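You operate a simulated robot arm through the tools that you are given. There is no shell and no other tool. Be economical: measure what you need, move in short steps, check, and stop when the job is done.

The job below is to be done with a simulated robot arm. You get a single attempt, and the scene is never put back.

Task
Put things in order on the workbench top. At the end: the white bottle (marked "WATER") from the workbench top stands where the silver film roll (marked "SILVER") stood; the black clamp stands where the white bottle stood; the silver grease tin stands on top of the yellow pack; the silver film roll from the workbench top stands where the silver grease tin stood; whatever was shut is shut again. Leave all else as you found it, and nothing knocked over.

The check looks at the end state, three seconds after you hand in, the way a careful person would. Anything else that was tipped, shoved, dropped, spilled or broken makes it a failure.

Robot
A 6-joint arm with a two-finger parallel gripper, fixed in place. Base frame: the origin is at the foot of the arm, x ahead of it, y to its left, z up; the work surface is at about z = 0.8. Readings come in m, rad, newtons and seconds.
With the tool pointing down near the work surface it reaches from about 0.24 to 0.64 m from the base axis. Its first joint turns from -1.152 to 1.152 rad. Payload 2.7 kg.
The tool frame sits at the grasp point between the pads (the TCP): z along the fingers, y along the line on which they close. The tips reach 0.023 m beyond it. Largest opening 0.094 m; finger width 0.038, thickness 0.01; the body of the gripper, 0.054 by 0.096 m, starts 0.039 m behind the TCP.
Orientation is that of the tool frame in the base frame, as a unit quaternion [x, y, z, w]. With the fingers straight down and closing along the base's y, the tool's x points along the base's -x, its y along +y and its z along -z.

Tools
- The arm moves only by the tool apply_moves. Its argument "motion" is a list of rows, each a list of 7 numbers: the finger opening in m, from 0 to 0.094, then the shift along the tool's x, y, z in m, then the turn, a rotation vector about the tool's x, y, z in rad. In form: [[gripper, x, y, z, wx, wy, wz], ...]. A call has 1 to 20 rows; each row shifts and turns the commanded pose from where the row before left it, along the tool's axes as they then stand. Each row takes 0.2 s and may step no farther than 0.05 m and 0.15 rad from the row before; otherwise, or with a gripper value out of range, the whole call is refused. Where a pose cannot be reached the arm comes as near as it can. A force on the tool above 40 N (or 10 N above the force at the start of the call, whichever is more), or a blocked arm, ends the call early, and 0.2 s more pass. Each finger travels about 0.045 m/s and halts on what it meets, pressing with about 28 N; the grip force reading is that of the motor and also rises with nothing between the fingers. The clock runs only during rows and for 0.2 s after the last one: add rows that do not move to give the fingers time. The reply holds the time, the measured pose of the TCP, the force on the tool along the base axes, the opening and the grip force, in the units named above and with some noise, with the torque about the TCP (base axes, N m) and any sound that the robot's microphone picked up, and new pictures: "pictures" is both (left out), scene, wrist or none.
- Cameras (640 x 400 px; columns grow to the right, rows downward): "scene" is fixed at [0.0942, -0.4504, 1.3964]; the picture's right is [0.53, -0.85, 0.00], its down [-0.59, -0.37, -0.72] and it looks along [0.61, 0.38, -0.69] (base axes); focal length 311 px, centre (320, 200). "wrist" rides on the gripper at [0.086, 0.016, -0.074] in the tool frame; the picture's right is [-0.18, 0.98, 0.00], its down [-0.58, -0.11, -0.81] and it looks along [-0.79, -0.15, 0.59] (tool axes); focal length 243 px, centre (320, 200). There is no depth. A picture from a camera that has moved, and an enlarged one, comes with that camera's place and axes in the base frame and with its lens. The place of the scene camera against the robot may be out by one fixed shift of up to 0.012 m in any direction.
- enlarge(camera, box): a new picture of the part [left, top, right, bottom] of that camera's present view, enlarged. It takes no simulated time.
- hand_in(): hands the job in; it is judged then, once.

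Go step by step. Nothing tells you positions but the pictures and the camera data: compare them with the known pose of the tool, close in by small moves and look again before you grip or let go. The budget is 120 turns and 200 pictures, counting those below and the enlarged ones. Unless the task says otherwise, let go and move clear before handing in.

The tools are called after "Emit:" as name(argument=value, ...) on one line, values as JSON. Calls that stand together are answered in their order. apply_moves: Moves the arm, as the interface text tells. Its arguments: {"type":"object","properties":{"motion":{"type":"array","items":{"type":"array","items":{"type":"number"}}},"pictures":{"type":"string","enum":["both","scene","wrist","none"]}},"required":["motion"]} The other tools are called the same way: enlarge (camera, box) takes an enlarged picture of a part of a camera's view; hand_in () hands the job in.

At the start:

```text
time: 0.0
tool_pos: [0.3669, -0.0425, 1.0461]
orientation: [0.0, 1.0, 0.0, 0.001]
contact_force: [0.0, -0.6, 0.0]
ft_torque: [0.03, 0.01, -0.02]
gripper_width: 0.094
grasp_force: 0.1
```

scene: 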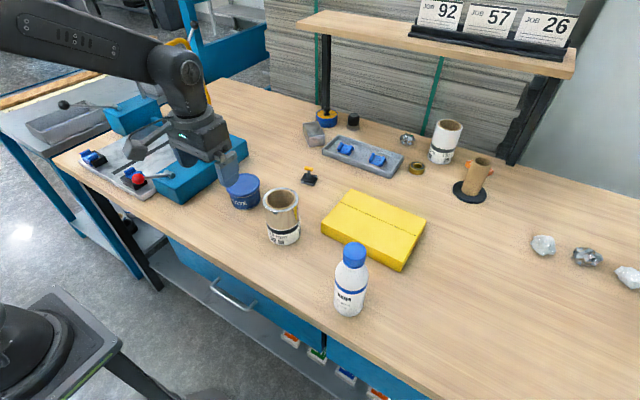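
wrist: 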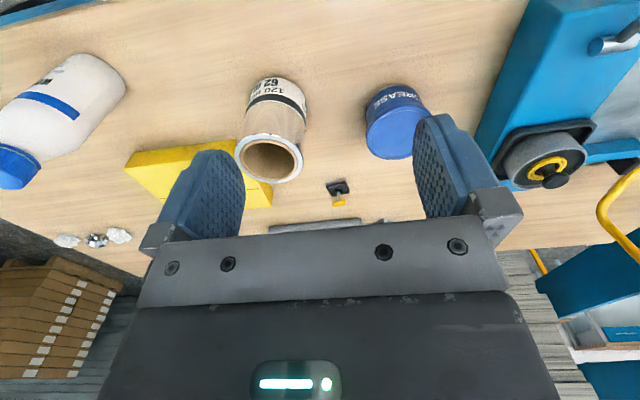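

I see a bottle, rolls, a blue tin, a yellow pack and small items. I will look closer to identify them first.

Emit:
enlarge(camera="scene", box=[200, 150, 440, 330])

Emit:
enlarge(camera="scene", box=[290, 90, 510, 220])

Emit:
enlarge(camera="scene", box=[0, 60, 260, 220])

Emit:
enlarge(camera="wrist", box=[120, 50, 460, 260])

```text
2.22 times, centred on (320, 240) of scene
camera zoom: at [0.0942, -0.4504, 1.3964], right [0.53, -0.85, 0.0], down [-0.59, -0.37, -0.72], along [0.61, 0.38, -0.69], focal length 690 px, centre (320, 111)
```

zoom: 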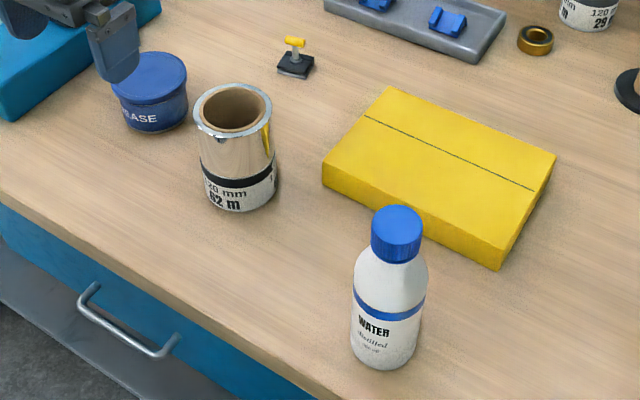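

```text
2.91 times, centred on (400, 155) of scene
camera zoom: at [0.0942, -0.4504, 1.3964], right [0.53, -0.85, 0.0], down [-0.59, -0.37, -0.72], along [0.61, 0.38, -0.69], focal length 904 px, centre (87, 331)
```

zoom: 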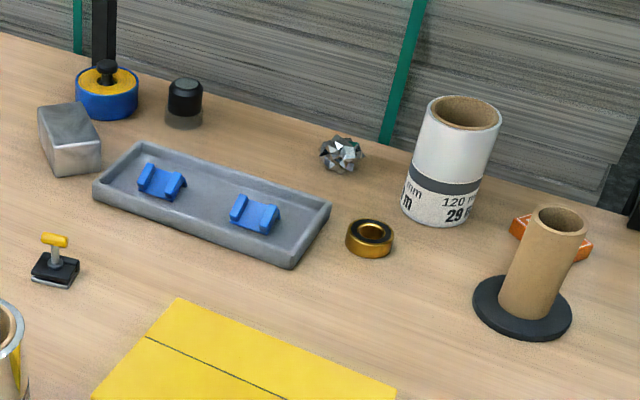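

```text
2.46 times, centred on (130, 140) of scene
camera zoom: at [0.0942, -0.4504, 1.3964], right [0.53, -0.85, 0.0], down [-0.59, -0.37, -0.72], along [0.61, 0.38, -0.69], focal length 765 px, centre (788, 348)
```

zoom: 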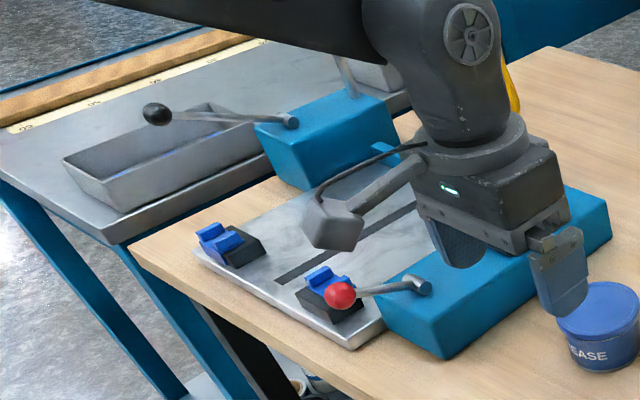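

```text
1.88 times, centred on (290, 155) of wrist
camera zoom: at [0.2803, -0.0273, 1.1195], right [0.18, 0.98, 0.0], down [0.58, -0.11, 0.81], along [0.79, -0.15, -0.59], focal length 457 px, centre (376, 285)
```

zoom: 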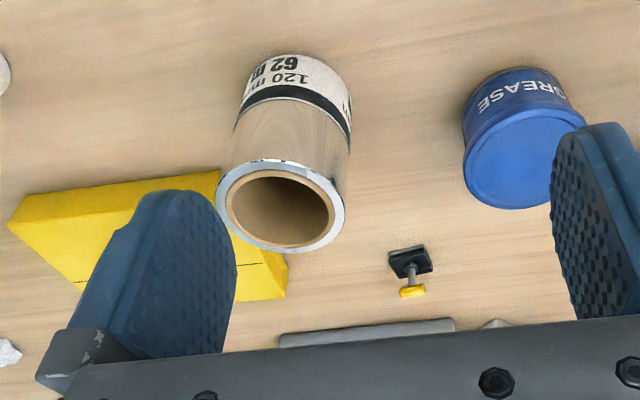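

The blue tin is marked GREASE, and the chrome roll and bottle are in reach. I have not found a silver grease tin yet, so I'll turn the wrist to look around.

Emit:
apply_moves(motion=[[0.094, 0, 0, -0.03, 0, 0, -0.15], [0.094, 0, 0, -0.03, 0, 0, -0.15], [0.094, 0, 0, -0.03, 0, 0, -0.15], [0.094, 0, 0, 0, 0, 0, -0.15], [0.094, 0, 0, 0, 0, 0, -0.15]], pictures="both")

Emit:
enlarge(camera="scene", box=[60, 60, 300, 220])

```text
time: 1.2
tool_pos: [0.3657, -0.0415, 1.1354]
orientation: [-0.367, 0.93, 0.0, 0.001]
contact_force: [-0.2, -0.4, -0.2]
ft_torque: [0.01, 0.01, 0.01]
gripper_width: 0.0941
grasp_force: 0.1
camera wrist: at [0.2926, -0.091, 1.2096], right [-0.54, 0.84, 0.0], down [0.5, 0.32, 0.81], along [0.68, 0.43, -0.59], focal length 243 px, centre (320, 200)
```

scene: 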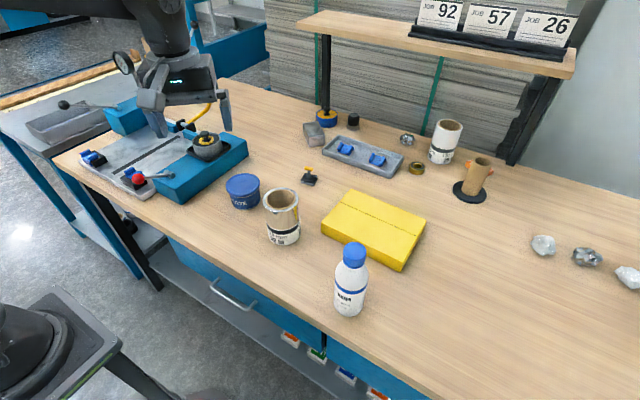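
wrist: 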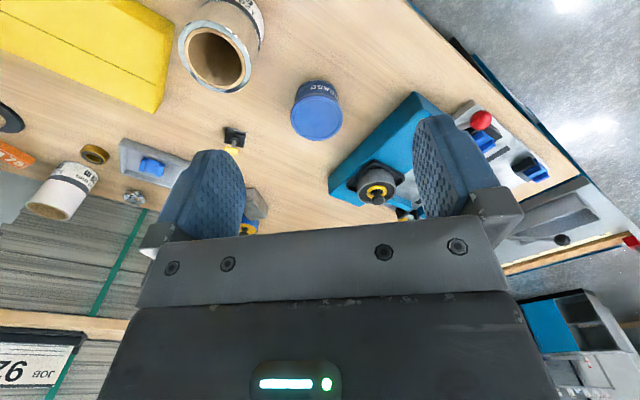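

```text
2.50 times, centred on (180, 140) of scene
camera zoom: at [0.0942, -0.4504, 1.3964], right [0.53, -0.85, 0.0], down [-0.59, -0.37, -0.72], along [0.61, 0.38, -0.69], focal length 777 px, centre (670, 350)
```

zoom: 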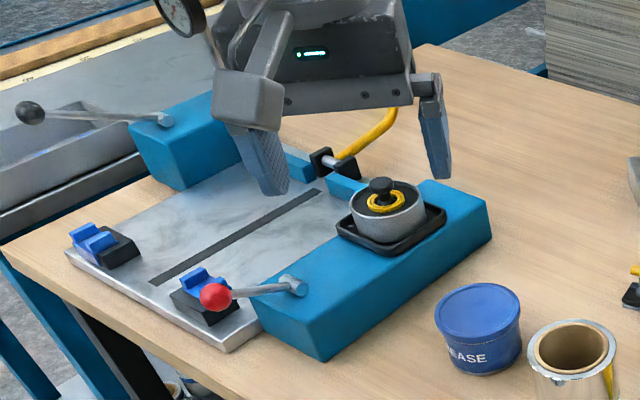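

There's no silver grease tin in this area. Next I'll look to the right side and toward the bench front.

Emit:
apply_moves(motion=[[0.094, 0, 0, 0, 0, 0, 0.15], [0.094, 0, 0, 0, 0, 0, 0.15], [0.094, 0, 0, 0, 0, 0, 0.15], [0.094, 0, 0, 0, 0, 0, 0.15], [0.094, 0, 0, 0, 0, 0, 0.15], [0.094, 0, 0, 0, 0, 0, 0.15], [0.094, 0, 0, 0, 0, 0, 0.15], [0.094, 0, 0, 0, 0, 0, 0.15], [0.094, 0, 0, 0, 0, 0, 0.15], [0.094, 0, 0, 0, 0, 0, 0.15], [0.094, 0, 0, 0, 0, 0, 0.15]], pictures="wrist")

Emit:
enlarge(camera="scene", box=[180, 240, 420, 400])

```text
time: 3.6
tool_pos: [0.3662, -0.042, 1.1351]
orientation: [0.436, 0.9, 0.0, -0.001]
contact_force: [-0.1, -0.1, 0.8]
ft_torque: [0.01, 0.0, 0.02]
gripper_width: 0.094
grasp_force: 0.0
camera wrist: at [0.3261, 0.0341, 1.2093], right [0.89, 0.46, 0.0], down [0.27, -0.52, 0.81], along [0.37, -0.71, -0.59], focal length 243 px, centre (320, 200)
```

wrist: 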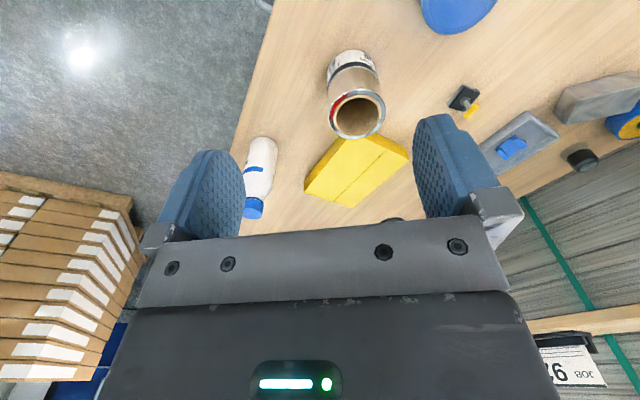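

```text
2.50 times, centred on (300, 320) of scene
camera zoom: at [0.0942, -0.4504, 1.3964], right [0.53, -0.85, 0.0], down [-0.59, -0.37, -0.72], along [0.61, 0.38, -0.69], focal length 777 px, centre (370, -100)
```

zoom: 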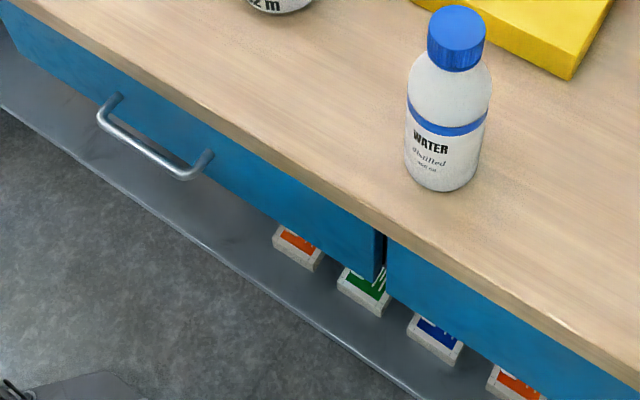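

The bench surface shows no silver tin. I'll enlarge a few suspicious spots: the round object on the jig, the lower shelf and the back.

Emit:
enlarge(camera="scene", box=[170, 110, 260, 166])

Emit:
enlarge(camera="scene", box=[80, 180, 220, 268])

Emit:
enlarge(camera="scene", box=[420, 100, 640, 300])

Emit:
enlarge(camera="scene", box=[0, 240, 200, 400])

```text
7.11 times, centred on (215, 138) of scene
camera zoom: at [0.0942, -0.4504, 1.3964], right [0.53, -0.85, 0.0], down [-0.59, -0.37, -0.72], along [0.61, 0.38, -0.69], focal length 2209 px, centre (1067, 641)
```

zoom: 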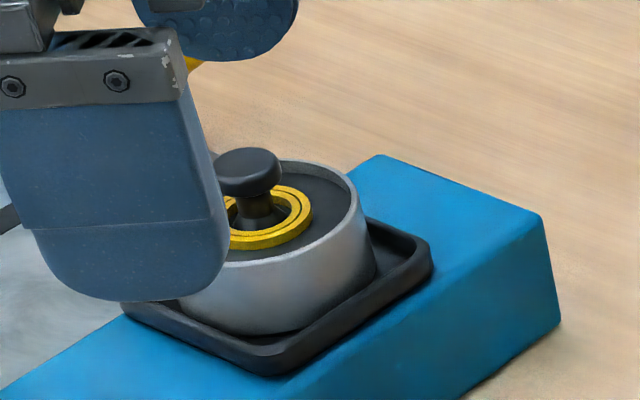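

```text
4.55 times, centred on (150, 224) of scene
camera zoom: at [0.0942, -0.4504, 1.3964], right [0.53, -0.85, 0.0], down [-0.59, -0.37, -0.72], along [0.61, 0.38, -0.69], focal length 1412 px, centre (1093, 91)
```

zoom: 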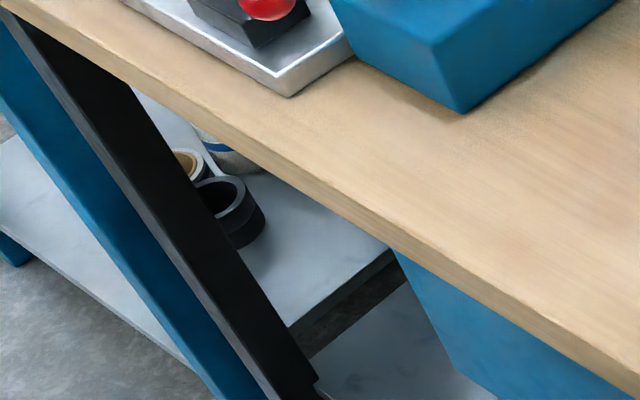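

```text
2.00 times, centred on (530, 200) of scene
camera zoom: at [0.0942, -0.4504, 1.3964], right [0.53, -0.85, 0.0], down [-0.59, -0.37, -0.72], along [0.61, 0.38, -0.69], focal length 621 px, centre (-100, 200)
```

zoom: 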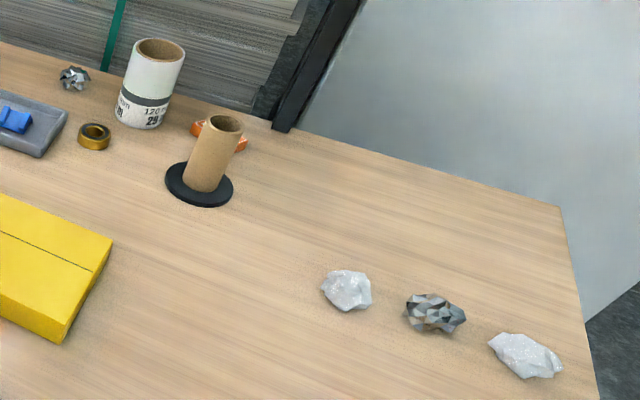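

```text
2.50 times, centred on (100, 320) of scene
camera zoom: at [0.0942, -0.4504, 1.3964], right [0.53, -0.85, 0.0], down [-0.59, -0.37, -0.72], along [0.61, 0.38, -0.69], focal length 777 px, centre (870, -100)
```

zoom: 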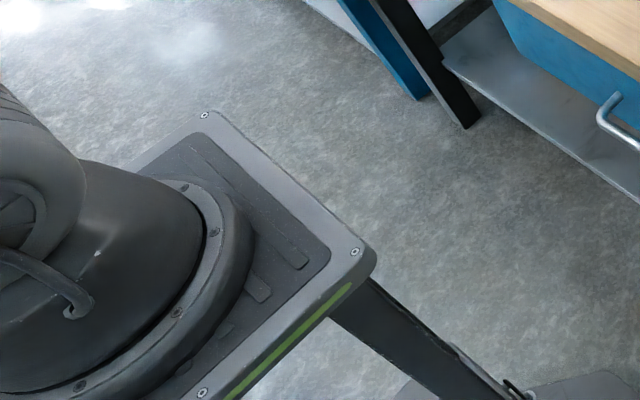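

I'll check the drawer next. I'm bringing the tool back to nominal yaw and moving toward the bench front to see the handle.

Emit:
apply_moves(motion=[[0.094, 0, 0, 0, 0, 0, -0.15], [0.094, 0, 0, 0, 0, 0, -0.15], [0.094, 0, 0, 0, 0, 0, -0.15], [0.094, 0, 0, 0, 0, 0, -0.15], [0.094, 0, 0, 0, 0, 0, -0.15], [0.094, 0, 0, 0, 0, 0, -0.15], [0.094, 0.04, 0, 0.02, 0, 0, 0], [0.094, 0.04, 0, 0.02, 0, 0, 0], [0.094, 0.04, 0, 0.02, 0, 0, 0], [0.094, 0, 0, 0.04, 0, 0, 0], [0.094, 0, 0, 0.04, 0, 0, 0], [0.094, 0, 0, 0.04, 0, 0, 0]], pictures="both")

```text
time: 6.2
tool_pos: [0.2467, -0.0412, 0.9569]
orientation: [0.0, 1.0, 0.0, 0.001]
contact_force: [0.0, 0.0, 0.3]
ft_torque: [0.0, -0.03, -0.02]
gripper_width: 0.0942
grasp_force: 0.0
camera wrist: at [0.1606, -0.0271, 1.03], right [0.18, 0.98, 0.0], down [0.58, -0.11, 0.81], along [0.79, -0.15, -0.59], focal length 243 px, centre (320, 200)
```

scene: 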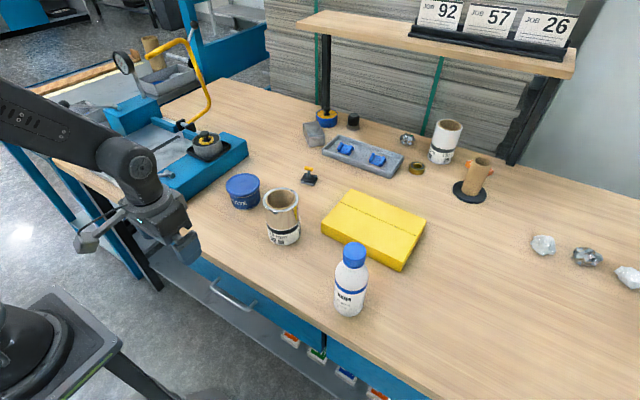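
wrist: 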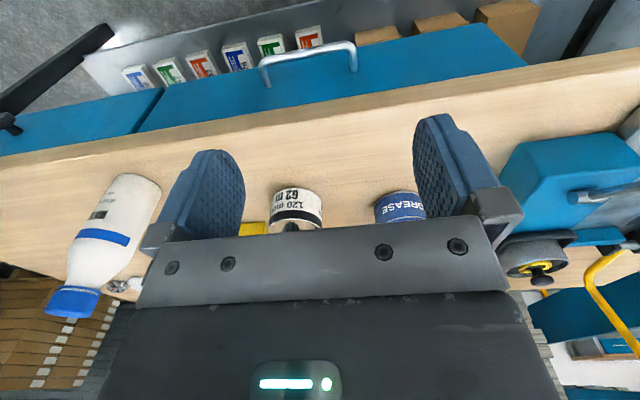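

The handle bar triangulates to about x=0.297, z=0.697, y from -0.13 to -0.01. I'll probe how far back toward the base the arm can reach before planning the drawer pull.

Emit:
apply_moves(motion=[[0.094, 0.03, 0, 0.03, 0, 0, 0.15], [0.094, 0.03, 0, 0.03, 0, 0, 0], [0.094, 0.03, 0, 0.03, 0, 0, 0], [0.094, 0.0, 0, 0.0, 0, 0, 0]], pictures="scene")

```text
time: 7.2
tool_pos: [0.2356, -0.0493, 0.8668]
orientation: [0.074, 0.997, 0.001, -0.001]
contact_force: [0.1, 0.1, 0.5]
ft_torque: [0.0, 0.01, -0.01]
gripper_width: 0.0941
grasp_force: 0.0
out of reach, approached as far as the arm can: row 1, 2, 3
```

scene: 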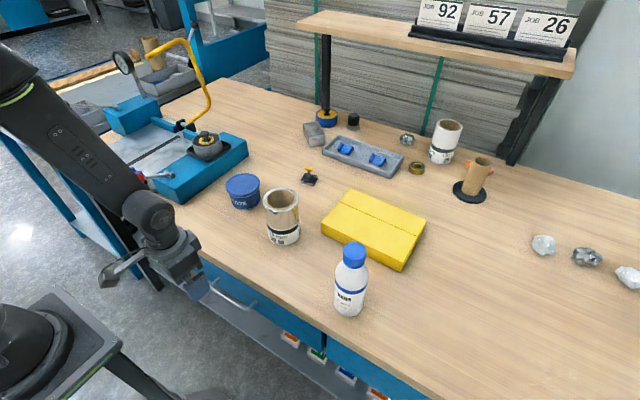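

The arm's minimum reach is about 0.24 m. Before committing to the drawer I'll look at the newly uncovered left area.

Emit:
enlarge(camera="scene", box=[90, 20, 250, 130])

Emit:
enlarge(camera="scene", box=[290, 90, 380, 200])

```text
3.64 times, centred on (170, 75) of scene
camera zoom: at [0.0942, -0.4504, 1.3964], right [0.53, -0.85, 0.0], down [-0.59, -0.37, -0.72], along [0.61, 0.38, -0.69], focal length 1130 px, centre (866, 654)
```

zoom: 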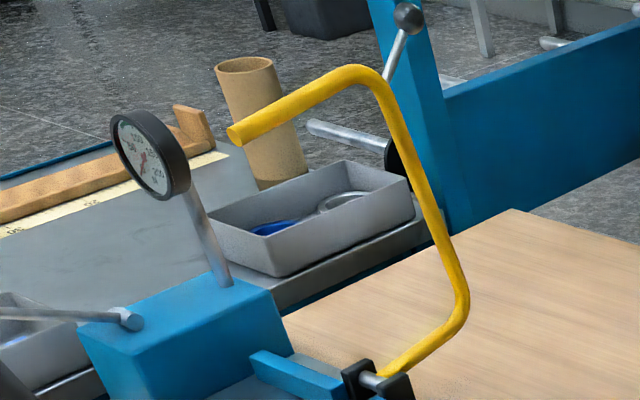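

```text
3.64 times, centred on (335, 145) of scene
camera zoom: at [0.0942, -0.4504, 1.3964], right [0.53, -0.85, 0.0], down [-0.59, -0.37, -0.72], along [0.61, 0.38, -0.69], focal length 1130 px, centre (266, 400)
```

zoom: 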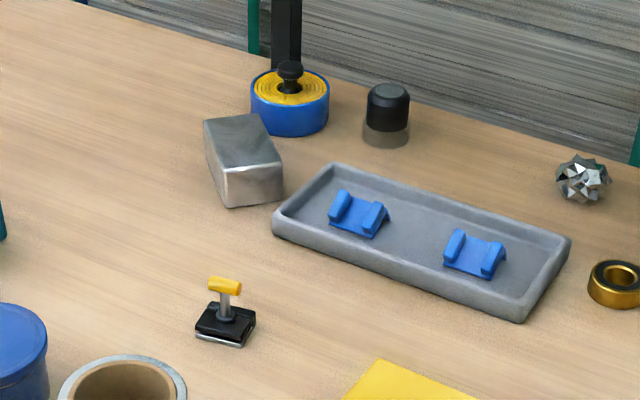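

I found no silver tin anywhere visible, so the drawer is the likely place. I'll yaw the tool 90° so the fingers close along base x, and look at the handle from there.

Emit:
apply_moves(motion=[[0.094, -0.02, 0, 0, 0, 0, 0.15], [0.094, 0, 0, 0, 0, 0, 0.15], [0.094, 0, 0, 0, 0, 0, 0.15], [0.094, 0, 0, 0, 0, 0, 0.15], [0.094, 0, 0, 0, 0, 0, 0.15], [0.094, 0, 0, 0, 0, 0, 0.15], [0.094, 0, 0, 0, 0, 0, 0.15], [0.094, 0, 0, 0, 0, 0, 0.15], [0.094, 0, 0, 0, 0, 0, 0.15], [0.094, 0, 0, 0, 0, 0, 0.07]], pictures="both")

```text
time: 9.4
tool_pos: [0.2546, -0.052, 0.8658]
orientation: [0.708, 0.707, 0.001, 0.001]
contact_force: [0.0, -0.4, 0.4]
ft_torque: [-0.03, -0.01, 0.02]
gripper_width: 0.094
grasp_force: 0.1
camera wrist: at [0.2723, 0.0331, 0.9415], right [0.98, -0.18, 0.0], down [-0.11, -0.58, 0.81], along [-0.15, -0.79, -0.59], focal length 243 px, centre (320, 200)
```

scene: 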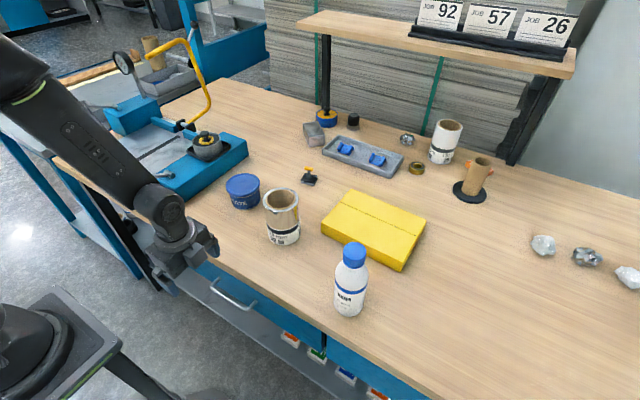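
wrist: 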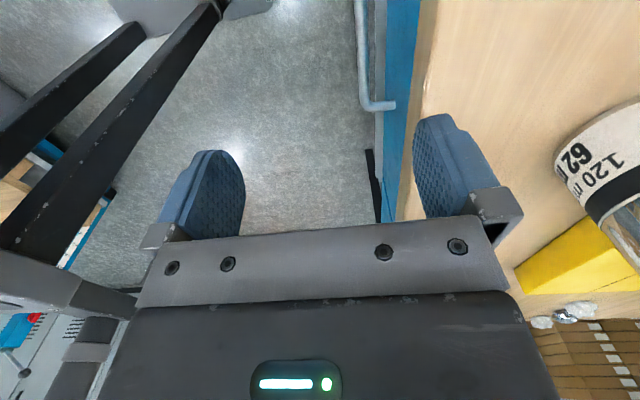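

The handle is in view of the wrist camera, with the bar near x=0.295 and the face near 0.325. I'll enlarge that for precise numbers.

Emit:
enlarge(camera="wrist", box=[320, 0, 480, 120])

```text
3.33 times, centred on (400, 60) of wrist
camera zoom: at [0.2723, 0.0331, 0.9415], right [0.98, -0.18, 0.0], down [-0.11, -0.58, 0.81], along [-0.15, -0.79, -0.59], focal length 809 px, centre (53, 667)
```

zoom: 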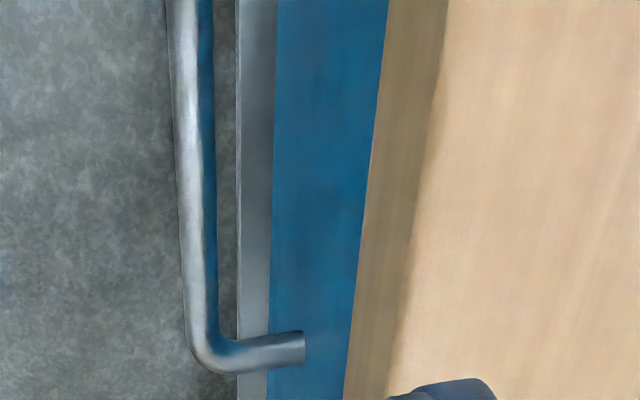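

The bar spans x 0.287–0.298 with a gap to 0.325, and the bench edge is at 0.320. At TCP x≈0.256 with open fingers the front finger fits in the gap, so I'll lower it there.

Emit:
apply_moves(motion=[[0.094, -0.02, 0.001, 0.0, 0, 0, 0], [0.094, -0.02, 0, 0.02, 0, 0, 0], [0.094, 0, 0, 0.03, 0, 0, 0], [0.094, 0, 0, 0.03, 0, 0, 0], [0.094, 0, 0, 0.02, 0, 0, 0], [0.094, 0, 0, 0, 0, 0, 0]], pictures="both")

```text
time: 10.8
tool_pos: [0.2557, -0.0926, 0.7673]
orientation: [0.706, 0.709, 0.001, 0.0]
contact_force: [-0.5, 0.6, -0.2]
ft_torque: [0.0, -0.03, 0.02]
gripper_width: 0.0941
grasp_force: 0.0
camera wrist: at [0.2725, -0.0069, 0.8413], right [0.98, -0.18, 0.0], down [-0.11, -0.58, 0.81], along [-0.15, -0.79, -0.59], focal length 243 px, centre (320, 200)
```

scene: 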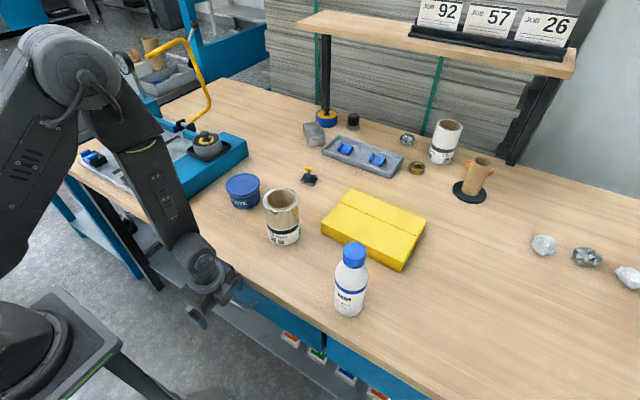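
wrist: 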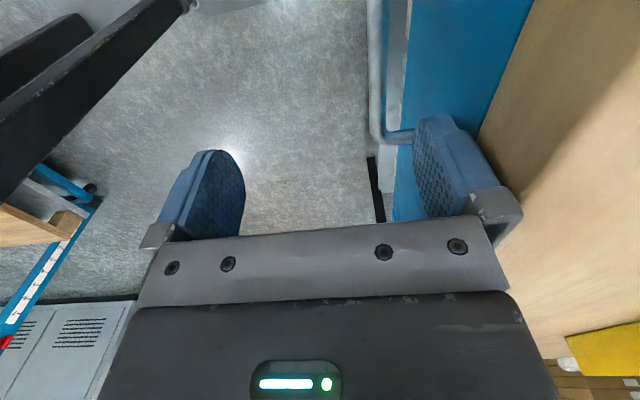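

The handle foot is confirmed at y≈-0.123. I'll shift slightly to +y for clearance and lower the rest of the way.

Emit:
apply_moves(motion=[[0.094, 0.01, 0, 0.0, 0, 0, 0], [0.094, 0, 0, 0.02, 0, 0, 0], [0.094, 0, 0, 0.025, 0, 0, 0], [0.094, 0, 0, 0.02, 0, 0, 0], [0.094, 0, 0, 0, 0, 0, 0]], pictures="wrist")

```text
time: 12.0
tool_pos: [0.2574, -0.0826, 0.7011]
orientation: [0.706, 0.708, 0.0, 0.0]
contact_force: [-0.1, 0.7, 0.0]
ft_torque: [-0.03, 0.02, 0.02]
gripper_width: 0.0941
grasp_force: 0.0
camera wrist: at [0.2738, 0.0024, 0.7761], right [0.98, -0.18, 0.0], down [-0.11, -0.58, 0.81], along [-0.15, -0.79, -0.59], focal length 243 px, centre (320, 200)
```

wrist: 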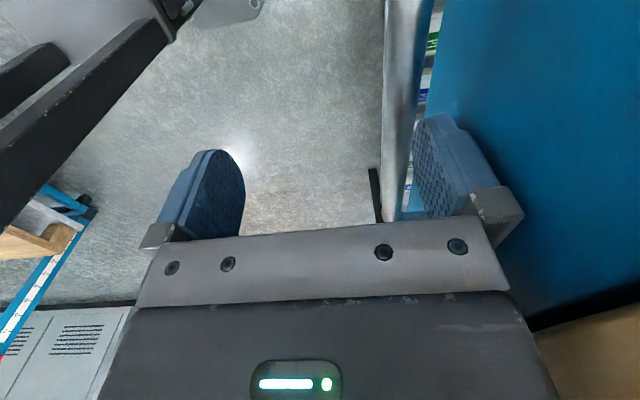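

The finger is behind the bar, so I'll pull toward the base in small steps.

Emit:
apply_moves(motion=[[0.094, 0, -0.01, 0, 0, 0, 0], [0.094, 0, -0.01, 0, 0, 0, 0], [0.094, 0, -0.01, 0, 0, 0, 0], [0.094, 0, 0, 0, 0, 0, 0]], pictures="both")

```text
time: 13.0
tool_pos: [0.2262, -0.0814, 0.7031]
orientation: [0.707, 0.708, 0.0, 0.0]
contact_force: [0.5, -0.1, -0.3]
ft_torque: [0.03, 0.01, -0.02]
gripper_width: 0.0942
grasp_force: 0.0
camera wrist: at [0.2433, 0.0027, 0.7766], right [0.98, -0.18, 0.0], down [-0.11, -0.58, 0.81], along [-0.15, -0.79, -0.59], focal length 243 px, centre (320, 200)
```

scene: 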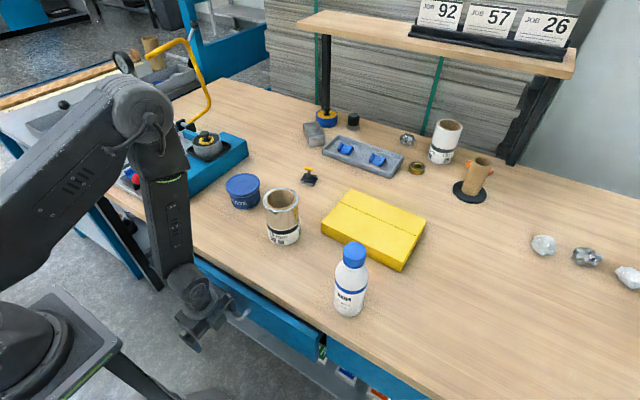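
wrist: 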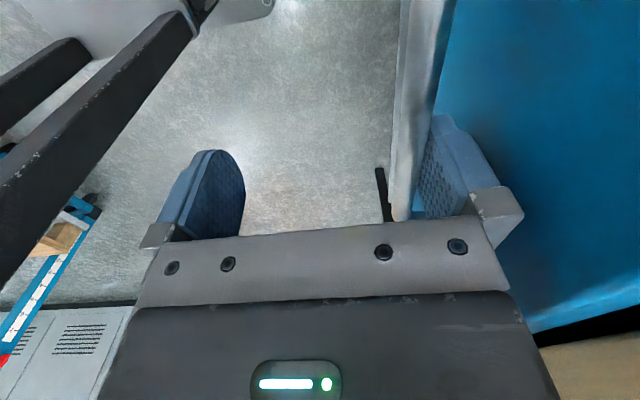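

The drawer slides easily. I'll tilt the tips toward the base to gain reach and pull further.

Emit:
apply_moves(motion=[[0.094, 0, 0, 0, 0.15, 0, 0], [0.094, 0, 0, 0, 0.15, 0, 0], [0.094, 0, -0.0143, 0.0044, 0, 0, 0], [0.094, 0, -0.0143, 0.0044, 0, 0, 0], [0.094, 0, -0.0143, 0.0044, 0, 0, 0], [0.094, 0, 0, 0, 0, 0, 0]], pictures="both")

```text
time: 14.4
tool_pos: [0.1968, -0.0692, 0.7037]
orientation: [0.698, 0.699, -0.105, -0.11]
contact_force: [-1.8, 0.9, -0.6]
ft_torque: [-0.01, 0.03, 0.01]
gripper_width: 0.0936
grasp_force: 0.0
out of reach, approached as far as the arm can: row 1, 4, 5
camera wrist: at [0.2366, 0.0156, 0.7702], right [0.94, -0.18, -0.3], down [0.14, -0.59, 0.8], along [-0.32, -0.79, -0.52], focal length 243 px, centre (320, 200)
```

scene: 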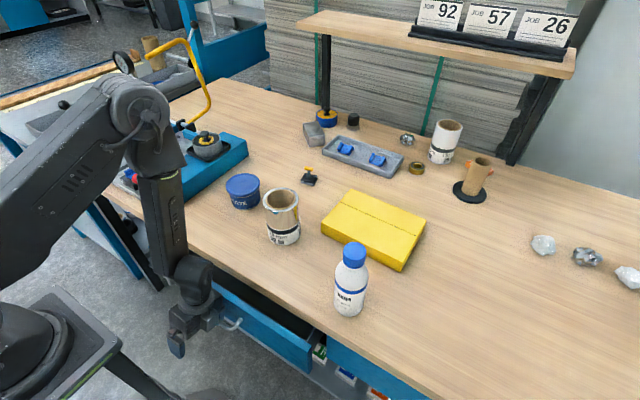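
wrist: 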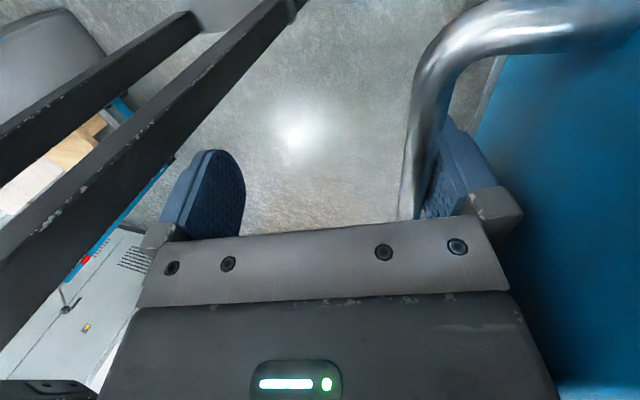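

The drawer is about 6 cm open. I'll keep tilting and pulling.

Emit:
apply_moves(motion=[[0.094, 0, 0, 0, 0.15, 0, 0], [0.094, 0, -0.015, 0.003, 0, 0, 0], [0.094, 0, -0.015, 0.003, 0.15, 0, 0], [0.094, 0, -0.015, 0.005, 0, 0, 0], [0.094, 0, 0, 0, 0, 0, 0]], pictures="both")

```text
time: 14.8
tool_pos: [0.2072, -0.0744, 0.705]
orientation: [0.694, 0.696, -0.139, -0.121]
contact_force: [-2.6, 10.2, 2.5]
ft_torque: [-0.46, -3.63, -0.35]
gripper_width: 0.0924
grasp_force: 0.1
stopped in row 2: the force on the tool passed its limit at 80 N (the readings are from after the stop); the commanded pose is now the measured one
camera wrist: at [0.2489, 0.0127, 0.7656], right [0.92, -0.19, -0.35], down [0.19, -0.56, 0.8], along [-0.35, -0.81, -0.48], focal length 243 px, centre (320, 200)
```

scene: 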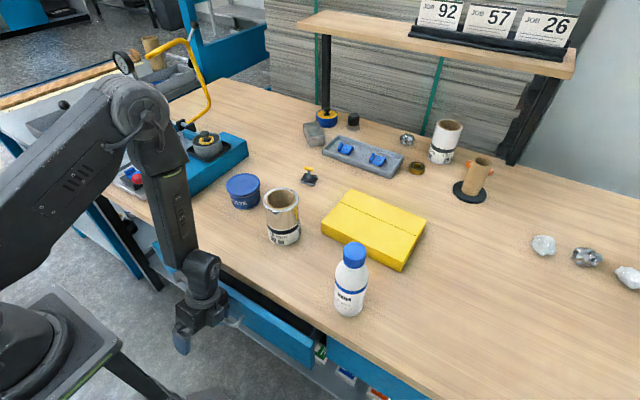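
wrist: 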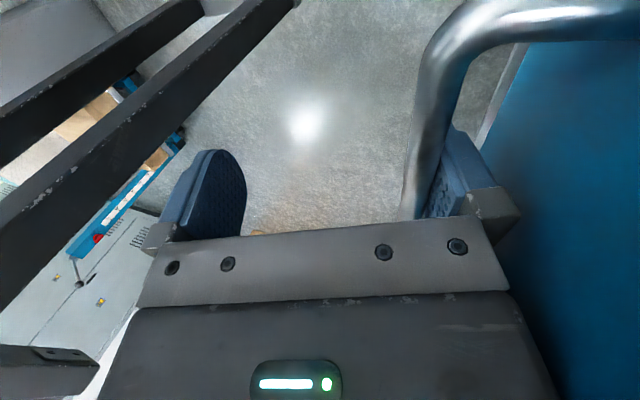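

The hand body likely pressed the drawer face at this tilt. I'll unhook by rising vertically, then look into the partly open drawer.

Emit:
apply_moves(motion=[[0.094, 0, -0.0072, -0.0186, 0, 0, 0], [0.094, 0, -0.0072, -0.0186, 0, 0, 0], [0.094, 0, -0.0072, -0.0186, 0, 0, 0], [0.094, 0, -0.0072, -0.0186, 0, 0, 0], [0.094, 0, -0.0109, -0.028, 0, 0, 0], [0.094, 0, -0.0109, -0.028, 0, 0, 0]], pictures="both")

```text
time: 15.1
tool_pos: [0.2075, -0.0735, 0.7052]
orientation: [0.694, 0.696, -0.137, -0.122]
contact_force: [-0.7, 0.3, -12.6]
ft_torque: [0.53, -1.42, -0.32]
gripper_width: 0.0939
grasp_force: 0.0
stopped in row 1: the force on the tool passed its limit at 107 N (the readings are from after the stop); the commanded pose is now the measured one
camera wrist: at [0.2497, 0.0127, 0.7659], right [0.92, -0.19, -0.35], down [0.19, -0.56, 0.8], along [-0.35, -0.8, -0.48], focal length 243 px, centre (320, 200)
```

scene: 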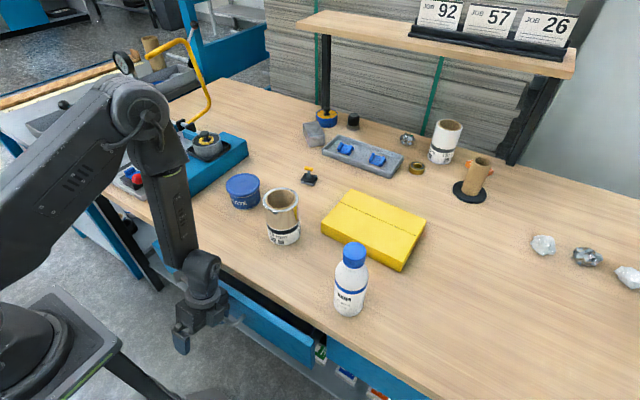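
wrist: 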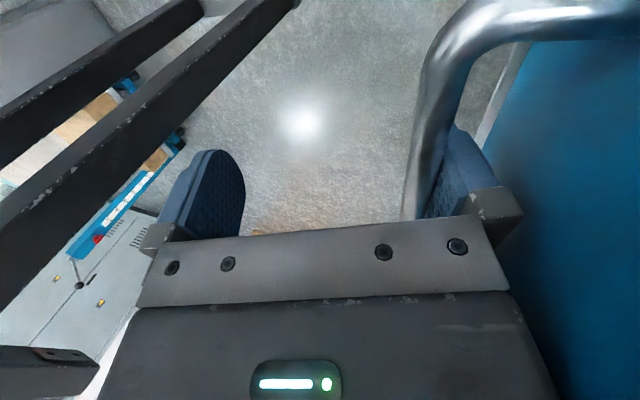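

The wrist is probably catching the bench edge. I'll tilt back a little and check the force.

Emit:
apply_moves(motion=[[0.094, 0, 0, 0.002, -0.05, 0, 0], [0.094, 0, 0, 0, -0.07, 0, 0]], pictures="none")

```text
time: 15.4
tool_pos: [0.2074, -0.0749, 0.7036]
orientation: [0.692, 0.7, -0.136, -0.115]
contact_force: [-1.5, 12.7, -3.5]
ft_torque: [-0.15, -0.82, -0.35]
gripper_width: 0.0937
grasp_force: 0.0
out of reach, approached as far as the arm can: row 1
stopped in row 1: the force on the tool passed its limit at 49 N (the readings are from after the stop); the commanded pose is now the measured one
```

I'm near the reach boundary, so untilting in place isn't possible. I'll move slightly +x (into the gap) to relieve the contact.

Emit:
apply_moves(motion=[[0.094, 0, 0.0047, -0.0018, 0, 0, 0], [0.094, 0, 0.0047, -0.0018, 0, 0, 0]], pictures="wrist")

```text
time: 16.1
tool_pos: [0.217, -0.0748, 0.7041]
orientation: [0.691, 0.7, -0.137, -0.115]
contact_force: [-0.4, 11.9, -7.8]
ft_torque: [-0.23, -0.52, -0.36]
gripper_width: 0.0938
grasp_force: 0.1
camera wrist: at [0.2583, 0.0123, 0.7648], right [0.92, -0.18, -0.34], down [0.19, -0.56, 0.81], along [-0.33, -0.81, -0.48], focal length 243 px, centre (320, 200)
```

wrist: 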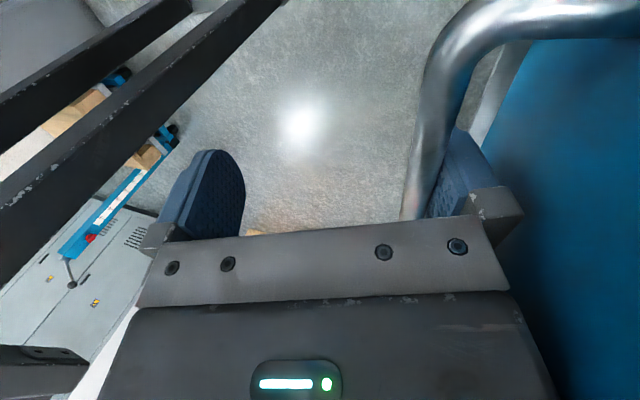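

There's still a residual contact force. I'll look closely at the hand near the bench edge.

Emit:
enlarge(camera="scene", box=[140, 220, 300, 370])

```text
2.67 times, centred on (220, 295) of scene
camera zoom: at [0.0943, -0.4502, 1.3965], right [0.53, -0.85, 0.0], down [-0.59, -0.37, -0.72], along [0.61, 0.38, -0.69], focal length 828 px, centre (587, -53)
```

zoom: 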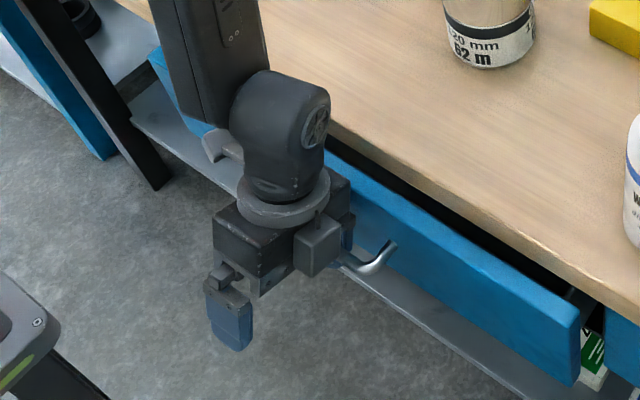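

I'll test which direction frees the hand with a tiny upward move.

Emit:
apply_moves(motion=[[0.094, 0.003, 0, 0, 0, 0, 0], [0.094, 0.003, 0, 0, 0, 0, 0]], pictures="none")

Emit:
apply_moves(motion=[[0.094, 0, -0.0011, -0.0028, 0, 0, 0], [0.094, 0, -0.0011, -0.0028, 0, 0, 0]], pictures="none")

```text
time: 16.6
tool_pos: [0.2186, -0.0698, 0.704]
orientation: [0.693, 0.698, -0.137, -0.115]
contact_force: [2.0, -20.7, -6.9]
ft_torque: [0.1, -0.42, -1.97]
gripper_width: 0.094
grasp_force: 0.1
```

```text
time: 17.0
tool_pos: [0.2168, -0.0709, 0.7033]
orientation: [0.694, 0.698, -0.137, -0.115]
contact_force: [-0.5, -2.4, -4.8]
ft_torque: [0.18, -0.41, -0.47]
gripper_width: 0.0939
grasp_force: 0.0
stopped in row 1: the force on the tool passed its limit at 49 N (the readings are from after the stop); the commanded pose is now the measured one
```

Up is blocked while tilted near the reach limit. I'll move +x and untilt together, accepting that the drawer closes a little.

Emit:
apply_moves(motion=[[0.094, 0, 0.009, -0.003, 0, 0, 0], [0.094, 0, 0.004, -0.002, -0.06, 0, 0]], pictures="none")

Emit:
apply_moves(motion=[[0.094, 0, 0.004, -0.001, -0.06, 0, 0], [0.094, 0, 0.004, -0.001, -0.06, 0, 0]], pictures="wrist")

```text
time: 17.6
tool_pos: [0.2302, -0.0695, 0.7024]
orientation: [0.696, 0.702, -0.115, -0.095]
contact_force: [-0.4, 0.8, -0.3]
ft_torque: [0.01, 0.01, -0.01]
gripper_width: 0.0937
grasp_force: 0.1
```

```text
time: 18.2
tool_pos: [0.2354, -0.0379, 0.7038]
orientation: [0.7, 0.706, -0.083, -0.069]
contact_force: [-0.2, -1.1, 0.8]
ft_torque: [0.0, -0.05, -0.03]
gripper_width: 0.0938
grasp_force: 0.1
out of reach, approached as far as the arm can: row 1, 2
camera wrist: at [0.2675, 0.0485, 0.7705], right [0.96, -0.18, -0.21], down [0.07, -0.57, 0.82], along [-0.26, -0.81, -0.53], focal length 243 px, centre (320, 200)
```

wrist: 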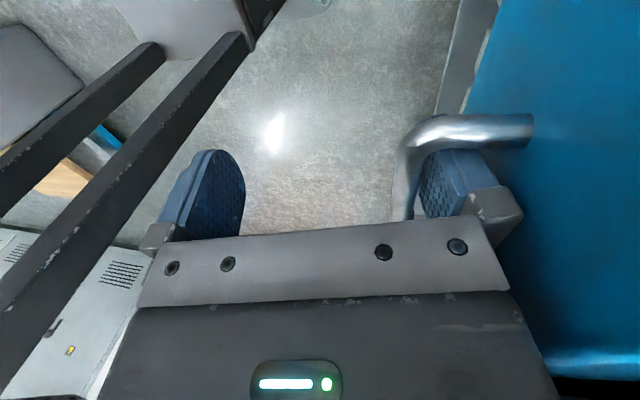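

The hand is free, and it slid toward +y at the reach limit. I'll shift back to y≈-0.085, untilt and rise clear of the handle.

Emit:
apply_moves(motion=[[0.094, -0.015, 0.006, 0, 0, 0, 0], [0.094, -0.015, 0.0, 0, 0, 0, 0], [0.094, -0.015, 0.0, 0, -0.1, 0, 0], [0.094, 0, 0, 0, -0.1, 0, 0], [0.094, 0, 0, -0.02, 0, 0, 0], [0.094, 0, 0, -0.03, 0, 0, 0], [0.094, 0, 0, -0.03, 0, 0, 0], [0.094, 0, 0, -0.03, 0, 0, 0], [0.094, 0, 0, -0.03, 0, 0, 0]], pictures="both")

```text
time: 20.2
tool_pos: [0.2463, -0.0407, 0.8435]
orientation: [0.703, 0.709, -0.039, -0.033]
contact_force: [0.8, -0.1, 0.1]
ft_torque: [0.04, -0.04, 0.01]
gripper_width: 0.0943
grasp_force: 0.1
out of reach, approached as far as the arm can: row 1, 2, 3, 4, 6
camera wrist: at [0.2703, 0.0451, 0.914], right [0.98, -0.18, -0.1], down [-0.02, -0.58, 0.82], along [-0.2, -0.8, -0.57], focal length 243 px, centre (320, 200)
```

scene: 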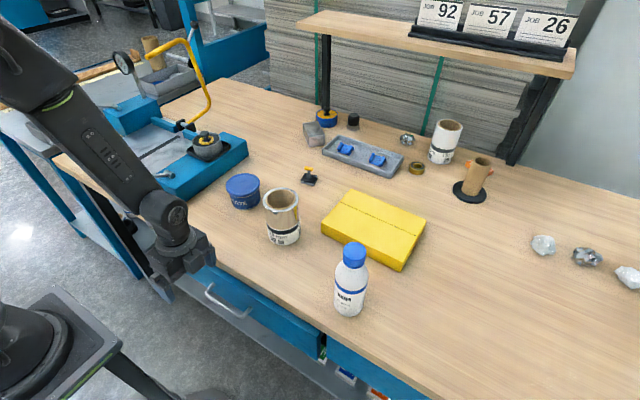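
wrist: 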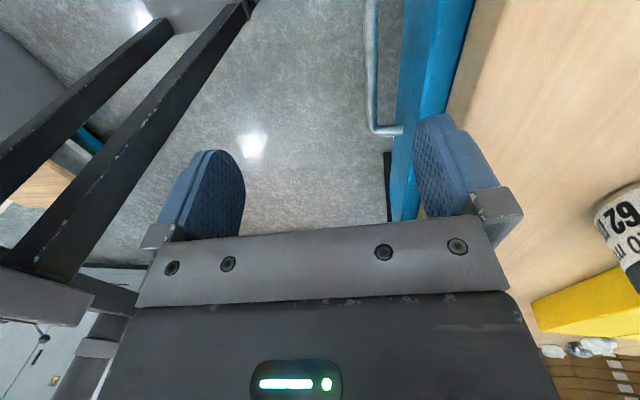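

The hand is clear and the drawer is open about 2 cm. I'll straighten the tool and re-hook near the -y end of the bar, where I have more pull travel.

Emit:
apply_moves(motion=[[0.094, -0.02, 0.0, 0, -0.1, 0, 0], [0.094, -0.02, 0.0, 0, 0, 0, 0], [0.094, -0.017, 0.0, 0, 0, 0, 0], [0.094, 0, 0, 0, 0, 0, 0]], pictures="wrist")

```text
time: 21.2
tool_pos: [0.2471, -0.0976, 0.8434]
orientation: [0.704, 0.711, -0.003, 0.002]
contact_force: [-0.2, 0.8, 0.9]
ft_torque: [-0.01, 0.0, -0.01]
gripper_width: 0.0939
grasp_force: 0.0
camera wrist: at [0.2634, -0.0115, 0.9166], right [0.98, -0.17, 0.0], down [-0.1, -0.58, 0.81], along [-0.14, -0.8, -0.59], focal length 243 px, centre (320, 200)
```

wrist: 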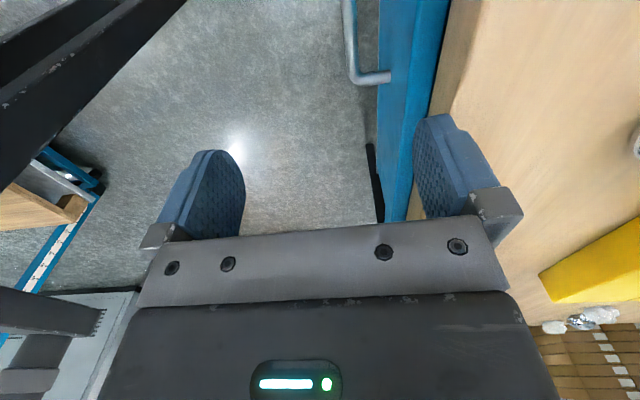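

The bar is now at x 0.268–0.278 and the face at 0.306. I'll lower with TCP x≈0.240 into the gap, then pull.

Emit:
apply_moves(motion=[[0.094, 0.003, -0.007, 0.03, 0, 0, 0], [0.094, 0, 0, 0.04, 0, 0, 0], [0.094, 0, 0, 0.03, 0, 0, 0], [0.094, 0, 0, 0.03, 0, 0, 0], [0.094, 0, 0, 0.01, 0, 0, 0], [0.094, 0, 0, 0, 0, 0, 0]], pictures="wrist")

```text
time: 22.6
tool_pos: [0.2403, -0.0938, 0.7025]
orientation: [0.704, 0.711, -0.003, 0.003]
contact_force: [-0.4, -0.2, 0.1]
ft_torque: [0.0, 0.01, -0.02]
gripper_width: 0.094
grasp_force: 0.1
camera wrist: at [0.2568, -0.0092, 0.7757], right [0.98, -0.17, 0.0], down [-0.1, -0.58, 0.81], along [-0.14, -0.8, -0.59], focal length 243 px, centre (320, 200)
```

wrist: 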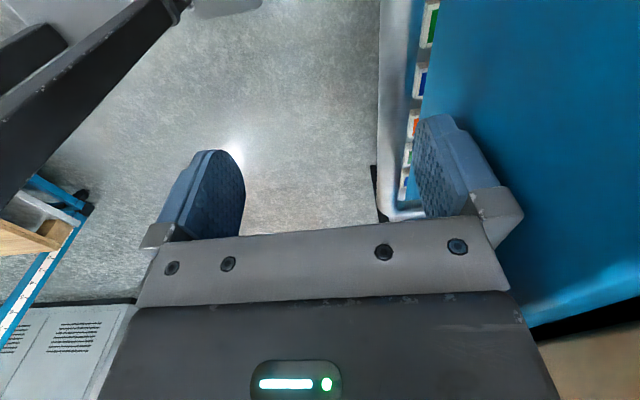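

It's hooked. I'll pull to x≈0.22, then close the gripper partway to draw the bar in further.

Emit:
apply_moves(motion=[[0.094, 0, -0.01, 0, 0, 0, 0], [0.094, 0, -0.01, 0, 0, 0, 0], [0.08, 0, 0, 0, 0, 0, 0], [0.065, 0, 0, 0, 0, 0, 0], [0.05, 0, 0, 0, 0, 0, 0], [0.04, 0, 0, 0, 0, 0, 0], [0.034, 0, 0, 0, 0, 0, 0], [0.034, 0, 0, 0, 0, 0, 0]], pictures="both")

```text
time: 24.4
tool_pos: [0.2196, -0.0959, 0.7032]
orientation: [0.704, 0.71, -0.004, 0.003]
contact_force: [-0.8, 5.5, -2.0]
ft_torque: [0.06, -1.09, -0.91]
gripper_width: 0.0435
grasp_force: 10.1
camera wrist: at [0.2366, -0.0097, 0.7762], right [0.98, -0.18, 0.0], down [-0.1, -0.58, 0.81], along [-0.14, -0.8, -0.59], focal length 243 px, centre (320, 200)
```

scene: 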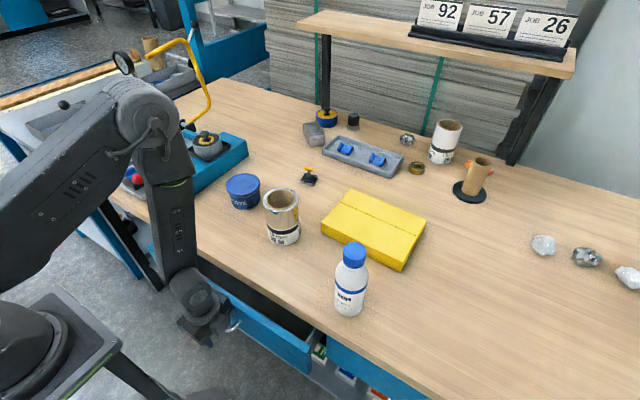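
wrist: 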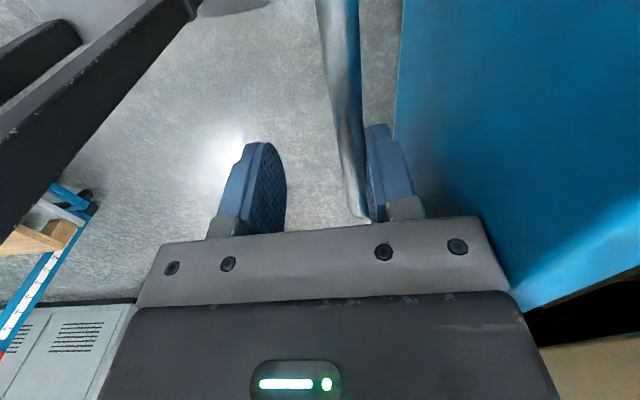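

The drawer is now about 5.6 cm open and the face is at the palm. I'll release, rise, and look down into the drawer.

Emit:
apply_moves(motion=[[0.05, 0, 0, 0, 0, 0, 0], [0.05, 0, -0.002, 0, 0, 0, 0], [0.05, 0, 0, -0.02, 0, 0, 0], [0.05, 0, 0, -0.03, 0, 0, 0], [0.05, 0, 0, -0.03, 0, 0, 0], [0.05, 0, 0, -0.03, 0, 0, 0], [0.05, 0, 0, -0.03, 0, 0, 0], [0.03, 0, 0.02, -0.03, 0, 0, 0], [0.0, 0, 0.03, -0.03, 0, 0, 0]], pictures="both")

```text
time: 26.4
tool_pos: [0.2677, -0.0939, 0.9025]
orientation: [0.704, 0.71, -0.003, 0.002]
contact_force: [0.8, -0.8, 0.3]
ft_torque: [-0.01, 0.0, -0.03]
gripper_width: 0.0001
grasp_force: 0.1
camera wrist: at [0.2848, -0.0077, 0.976], right [0.98, -0.18, 0.0], down [-0.1, -0.58, 0.81], along [-0.14, -0.8, -0.59], focal length 243 px, centre (320, 200)
```

scene: 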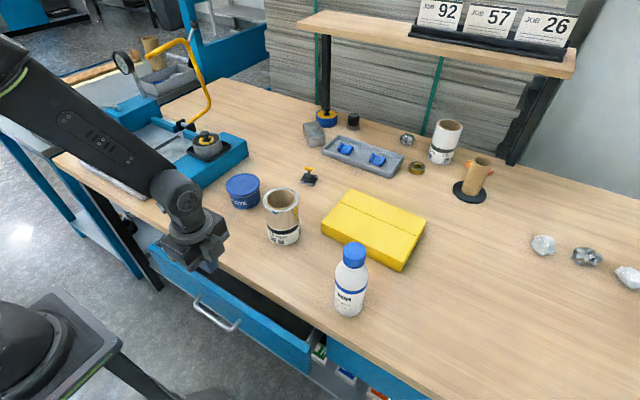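
wrist: 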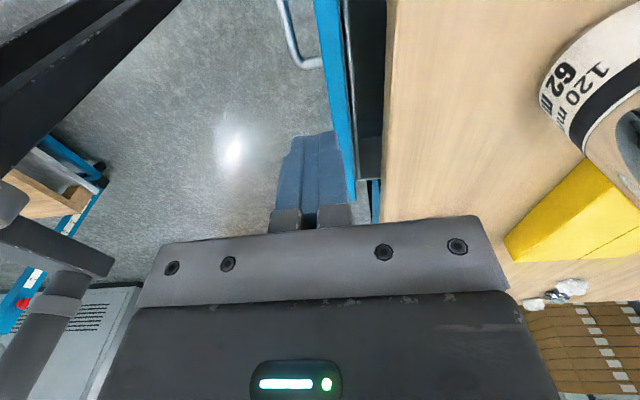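

I can see the opened drawer gap. I'll enlarge it to locate the face's inner side.

Emit:
enlarge(camera="wrist", box=[290, 0, 430, 220])

Emit:
enlarge(camera="scene", box=[140, 220, 340, 370])

```text
1.82 times, centred on (360, 110) of wrist
camera zoom: at [0.2848, -0.0077, 0.976], right [0.98, -0.18, 0.0], down [-0.1, -0.58, 0.81], along [-0.14, -0.8, -0.59], focal length 441 px, centre (247, 364)
```

zoom: 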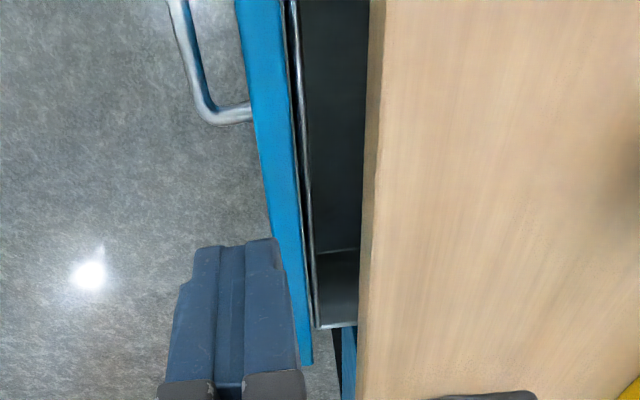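

```text
2.67 times, centred on (240, 295) of scene
camera zoom: at [0.0942, -0.4504, 1.3964], right [0.53, -0.85, 0.0], down [-0.59, -0.37, -0.72], along [0.61, 0.38, -0.69], focal length 828 px, centre (533, -53)
```

zoom: 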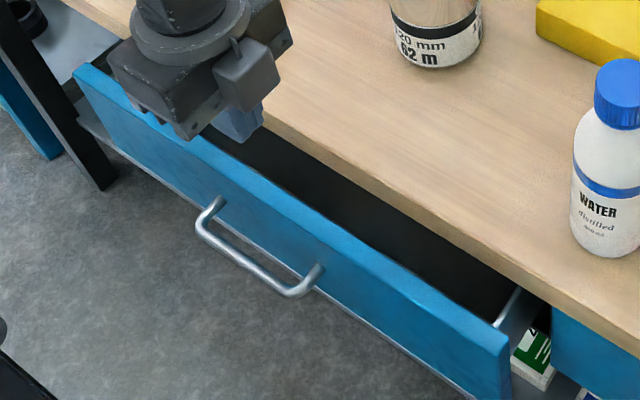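

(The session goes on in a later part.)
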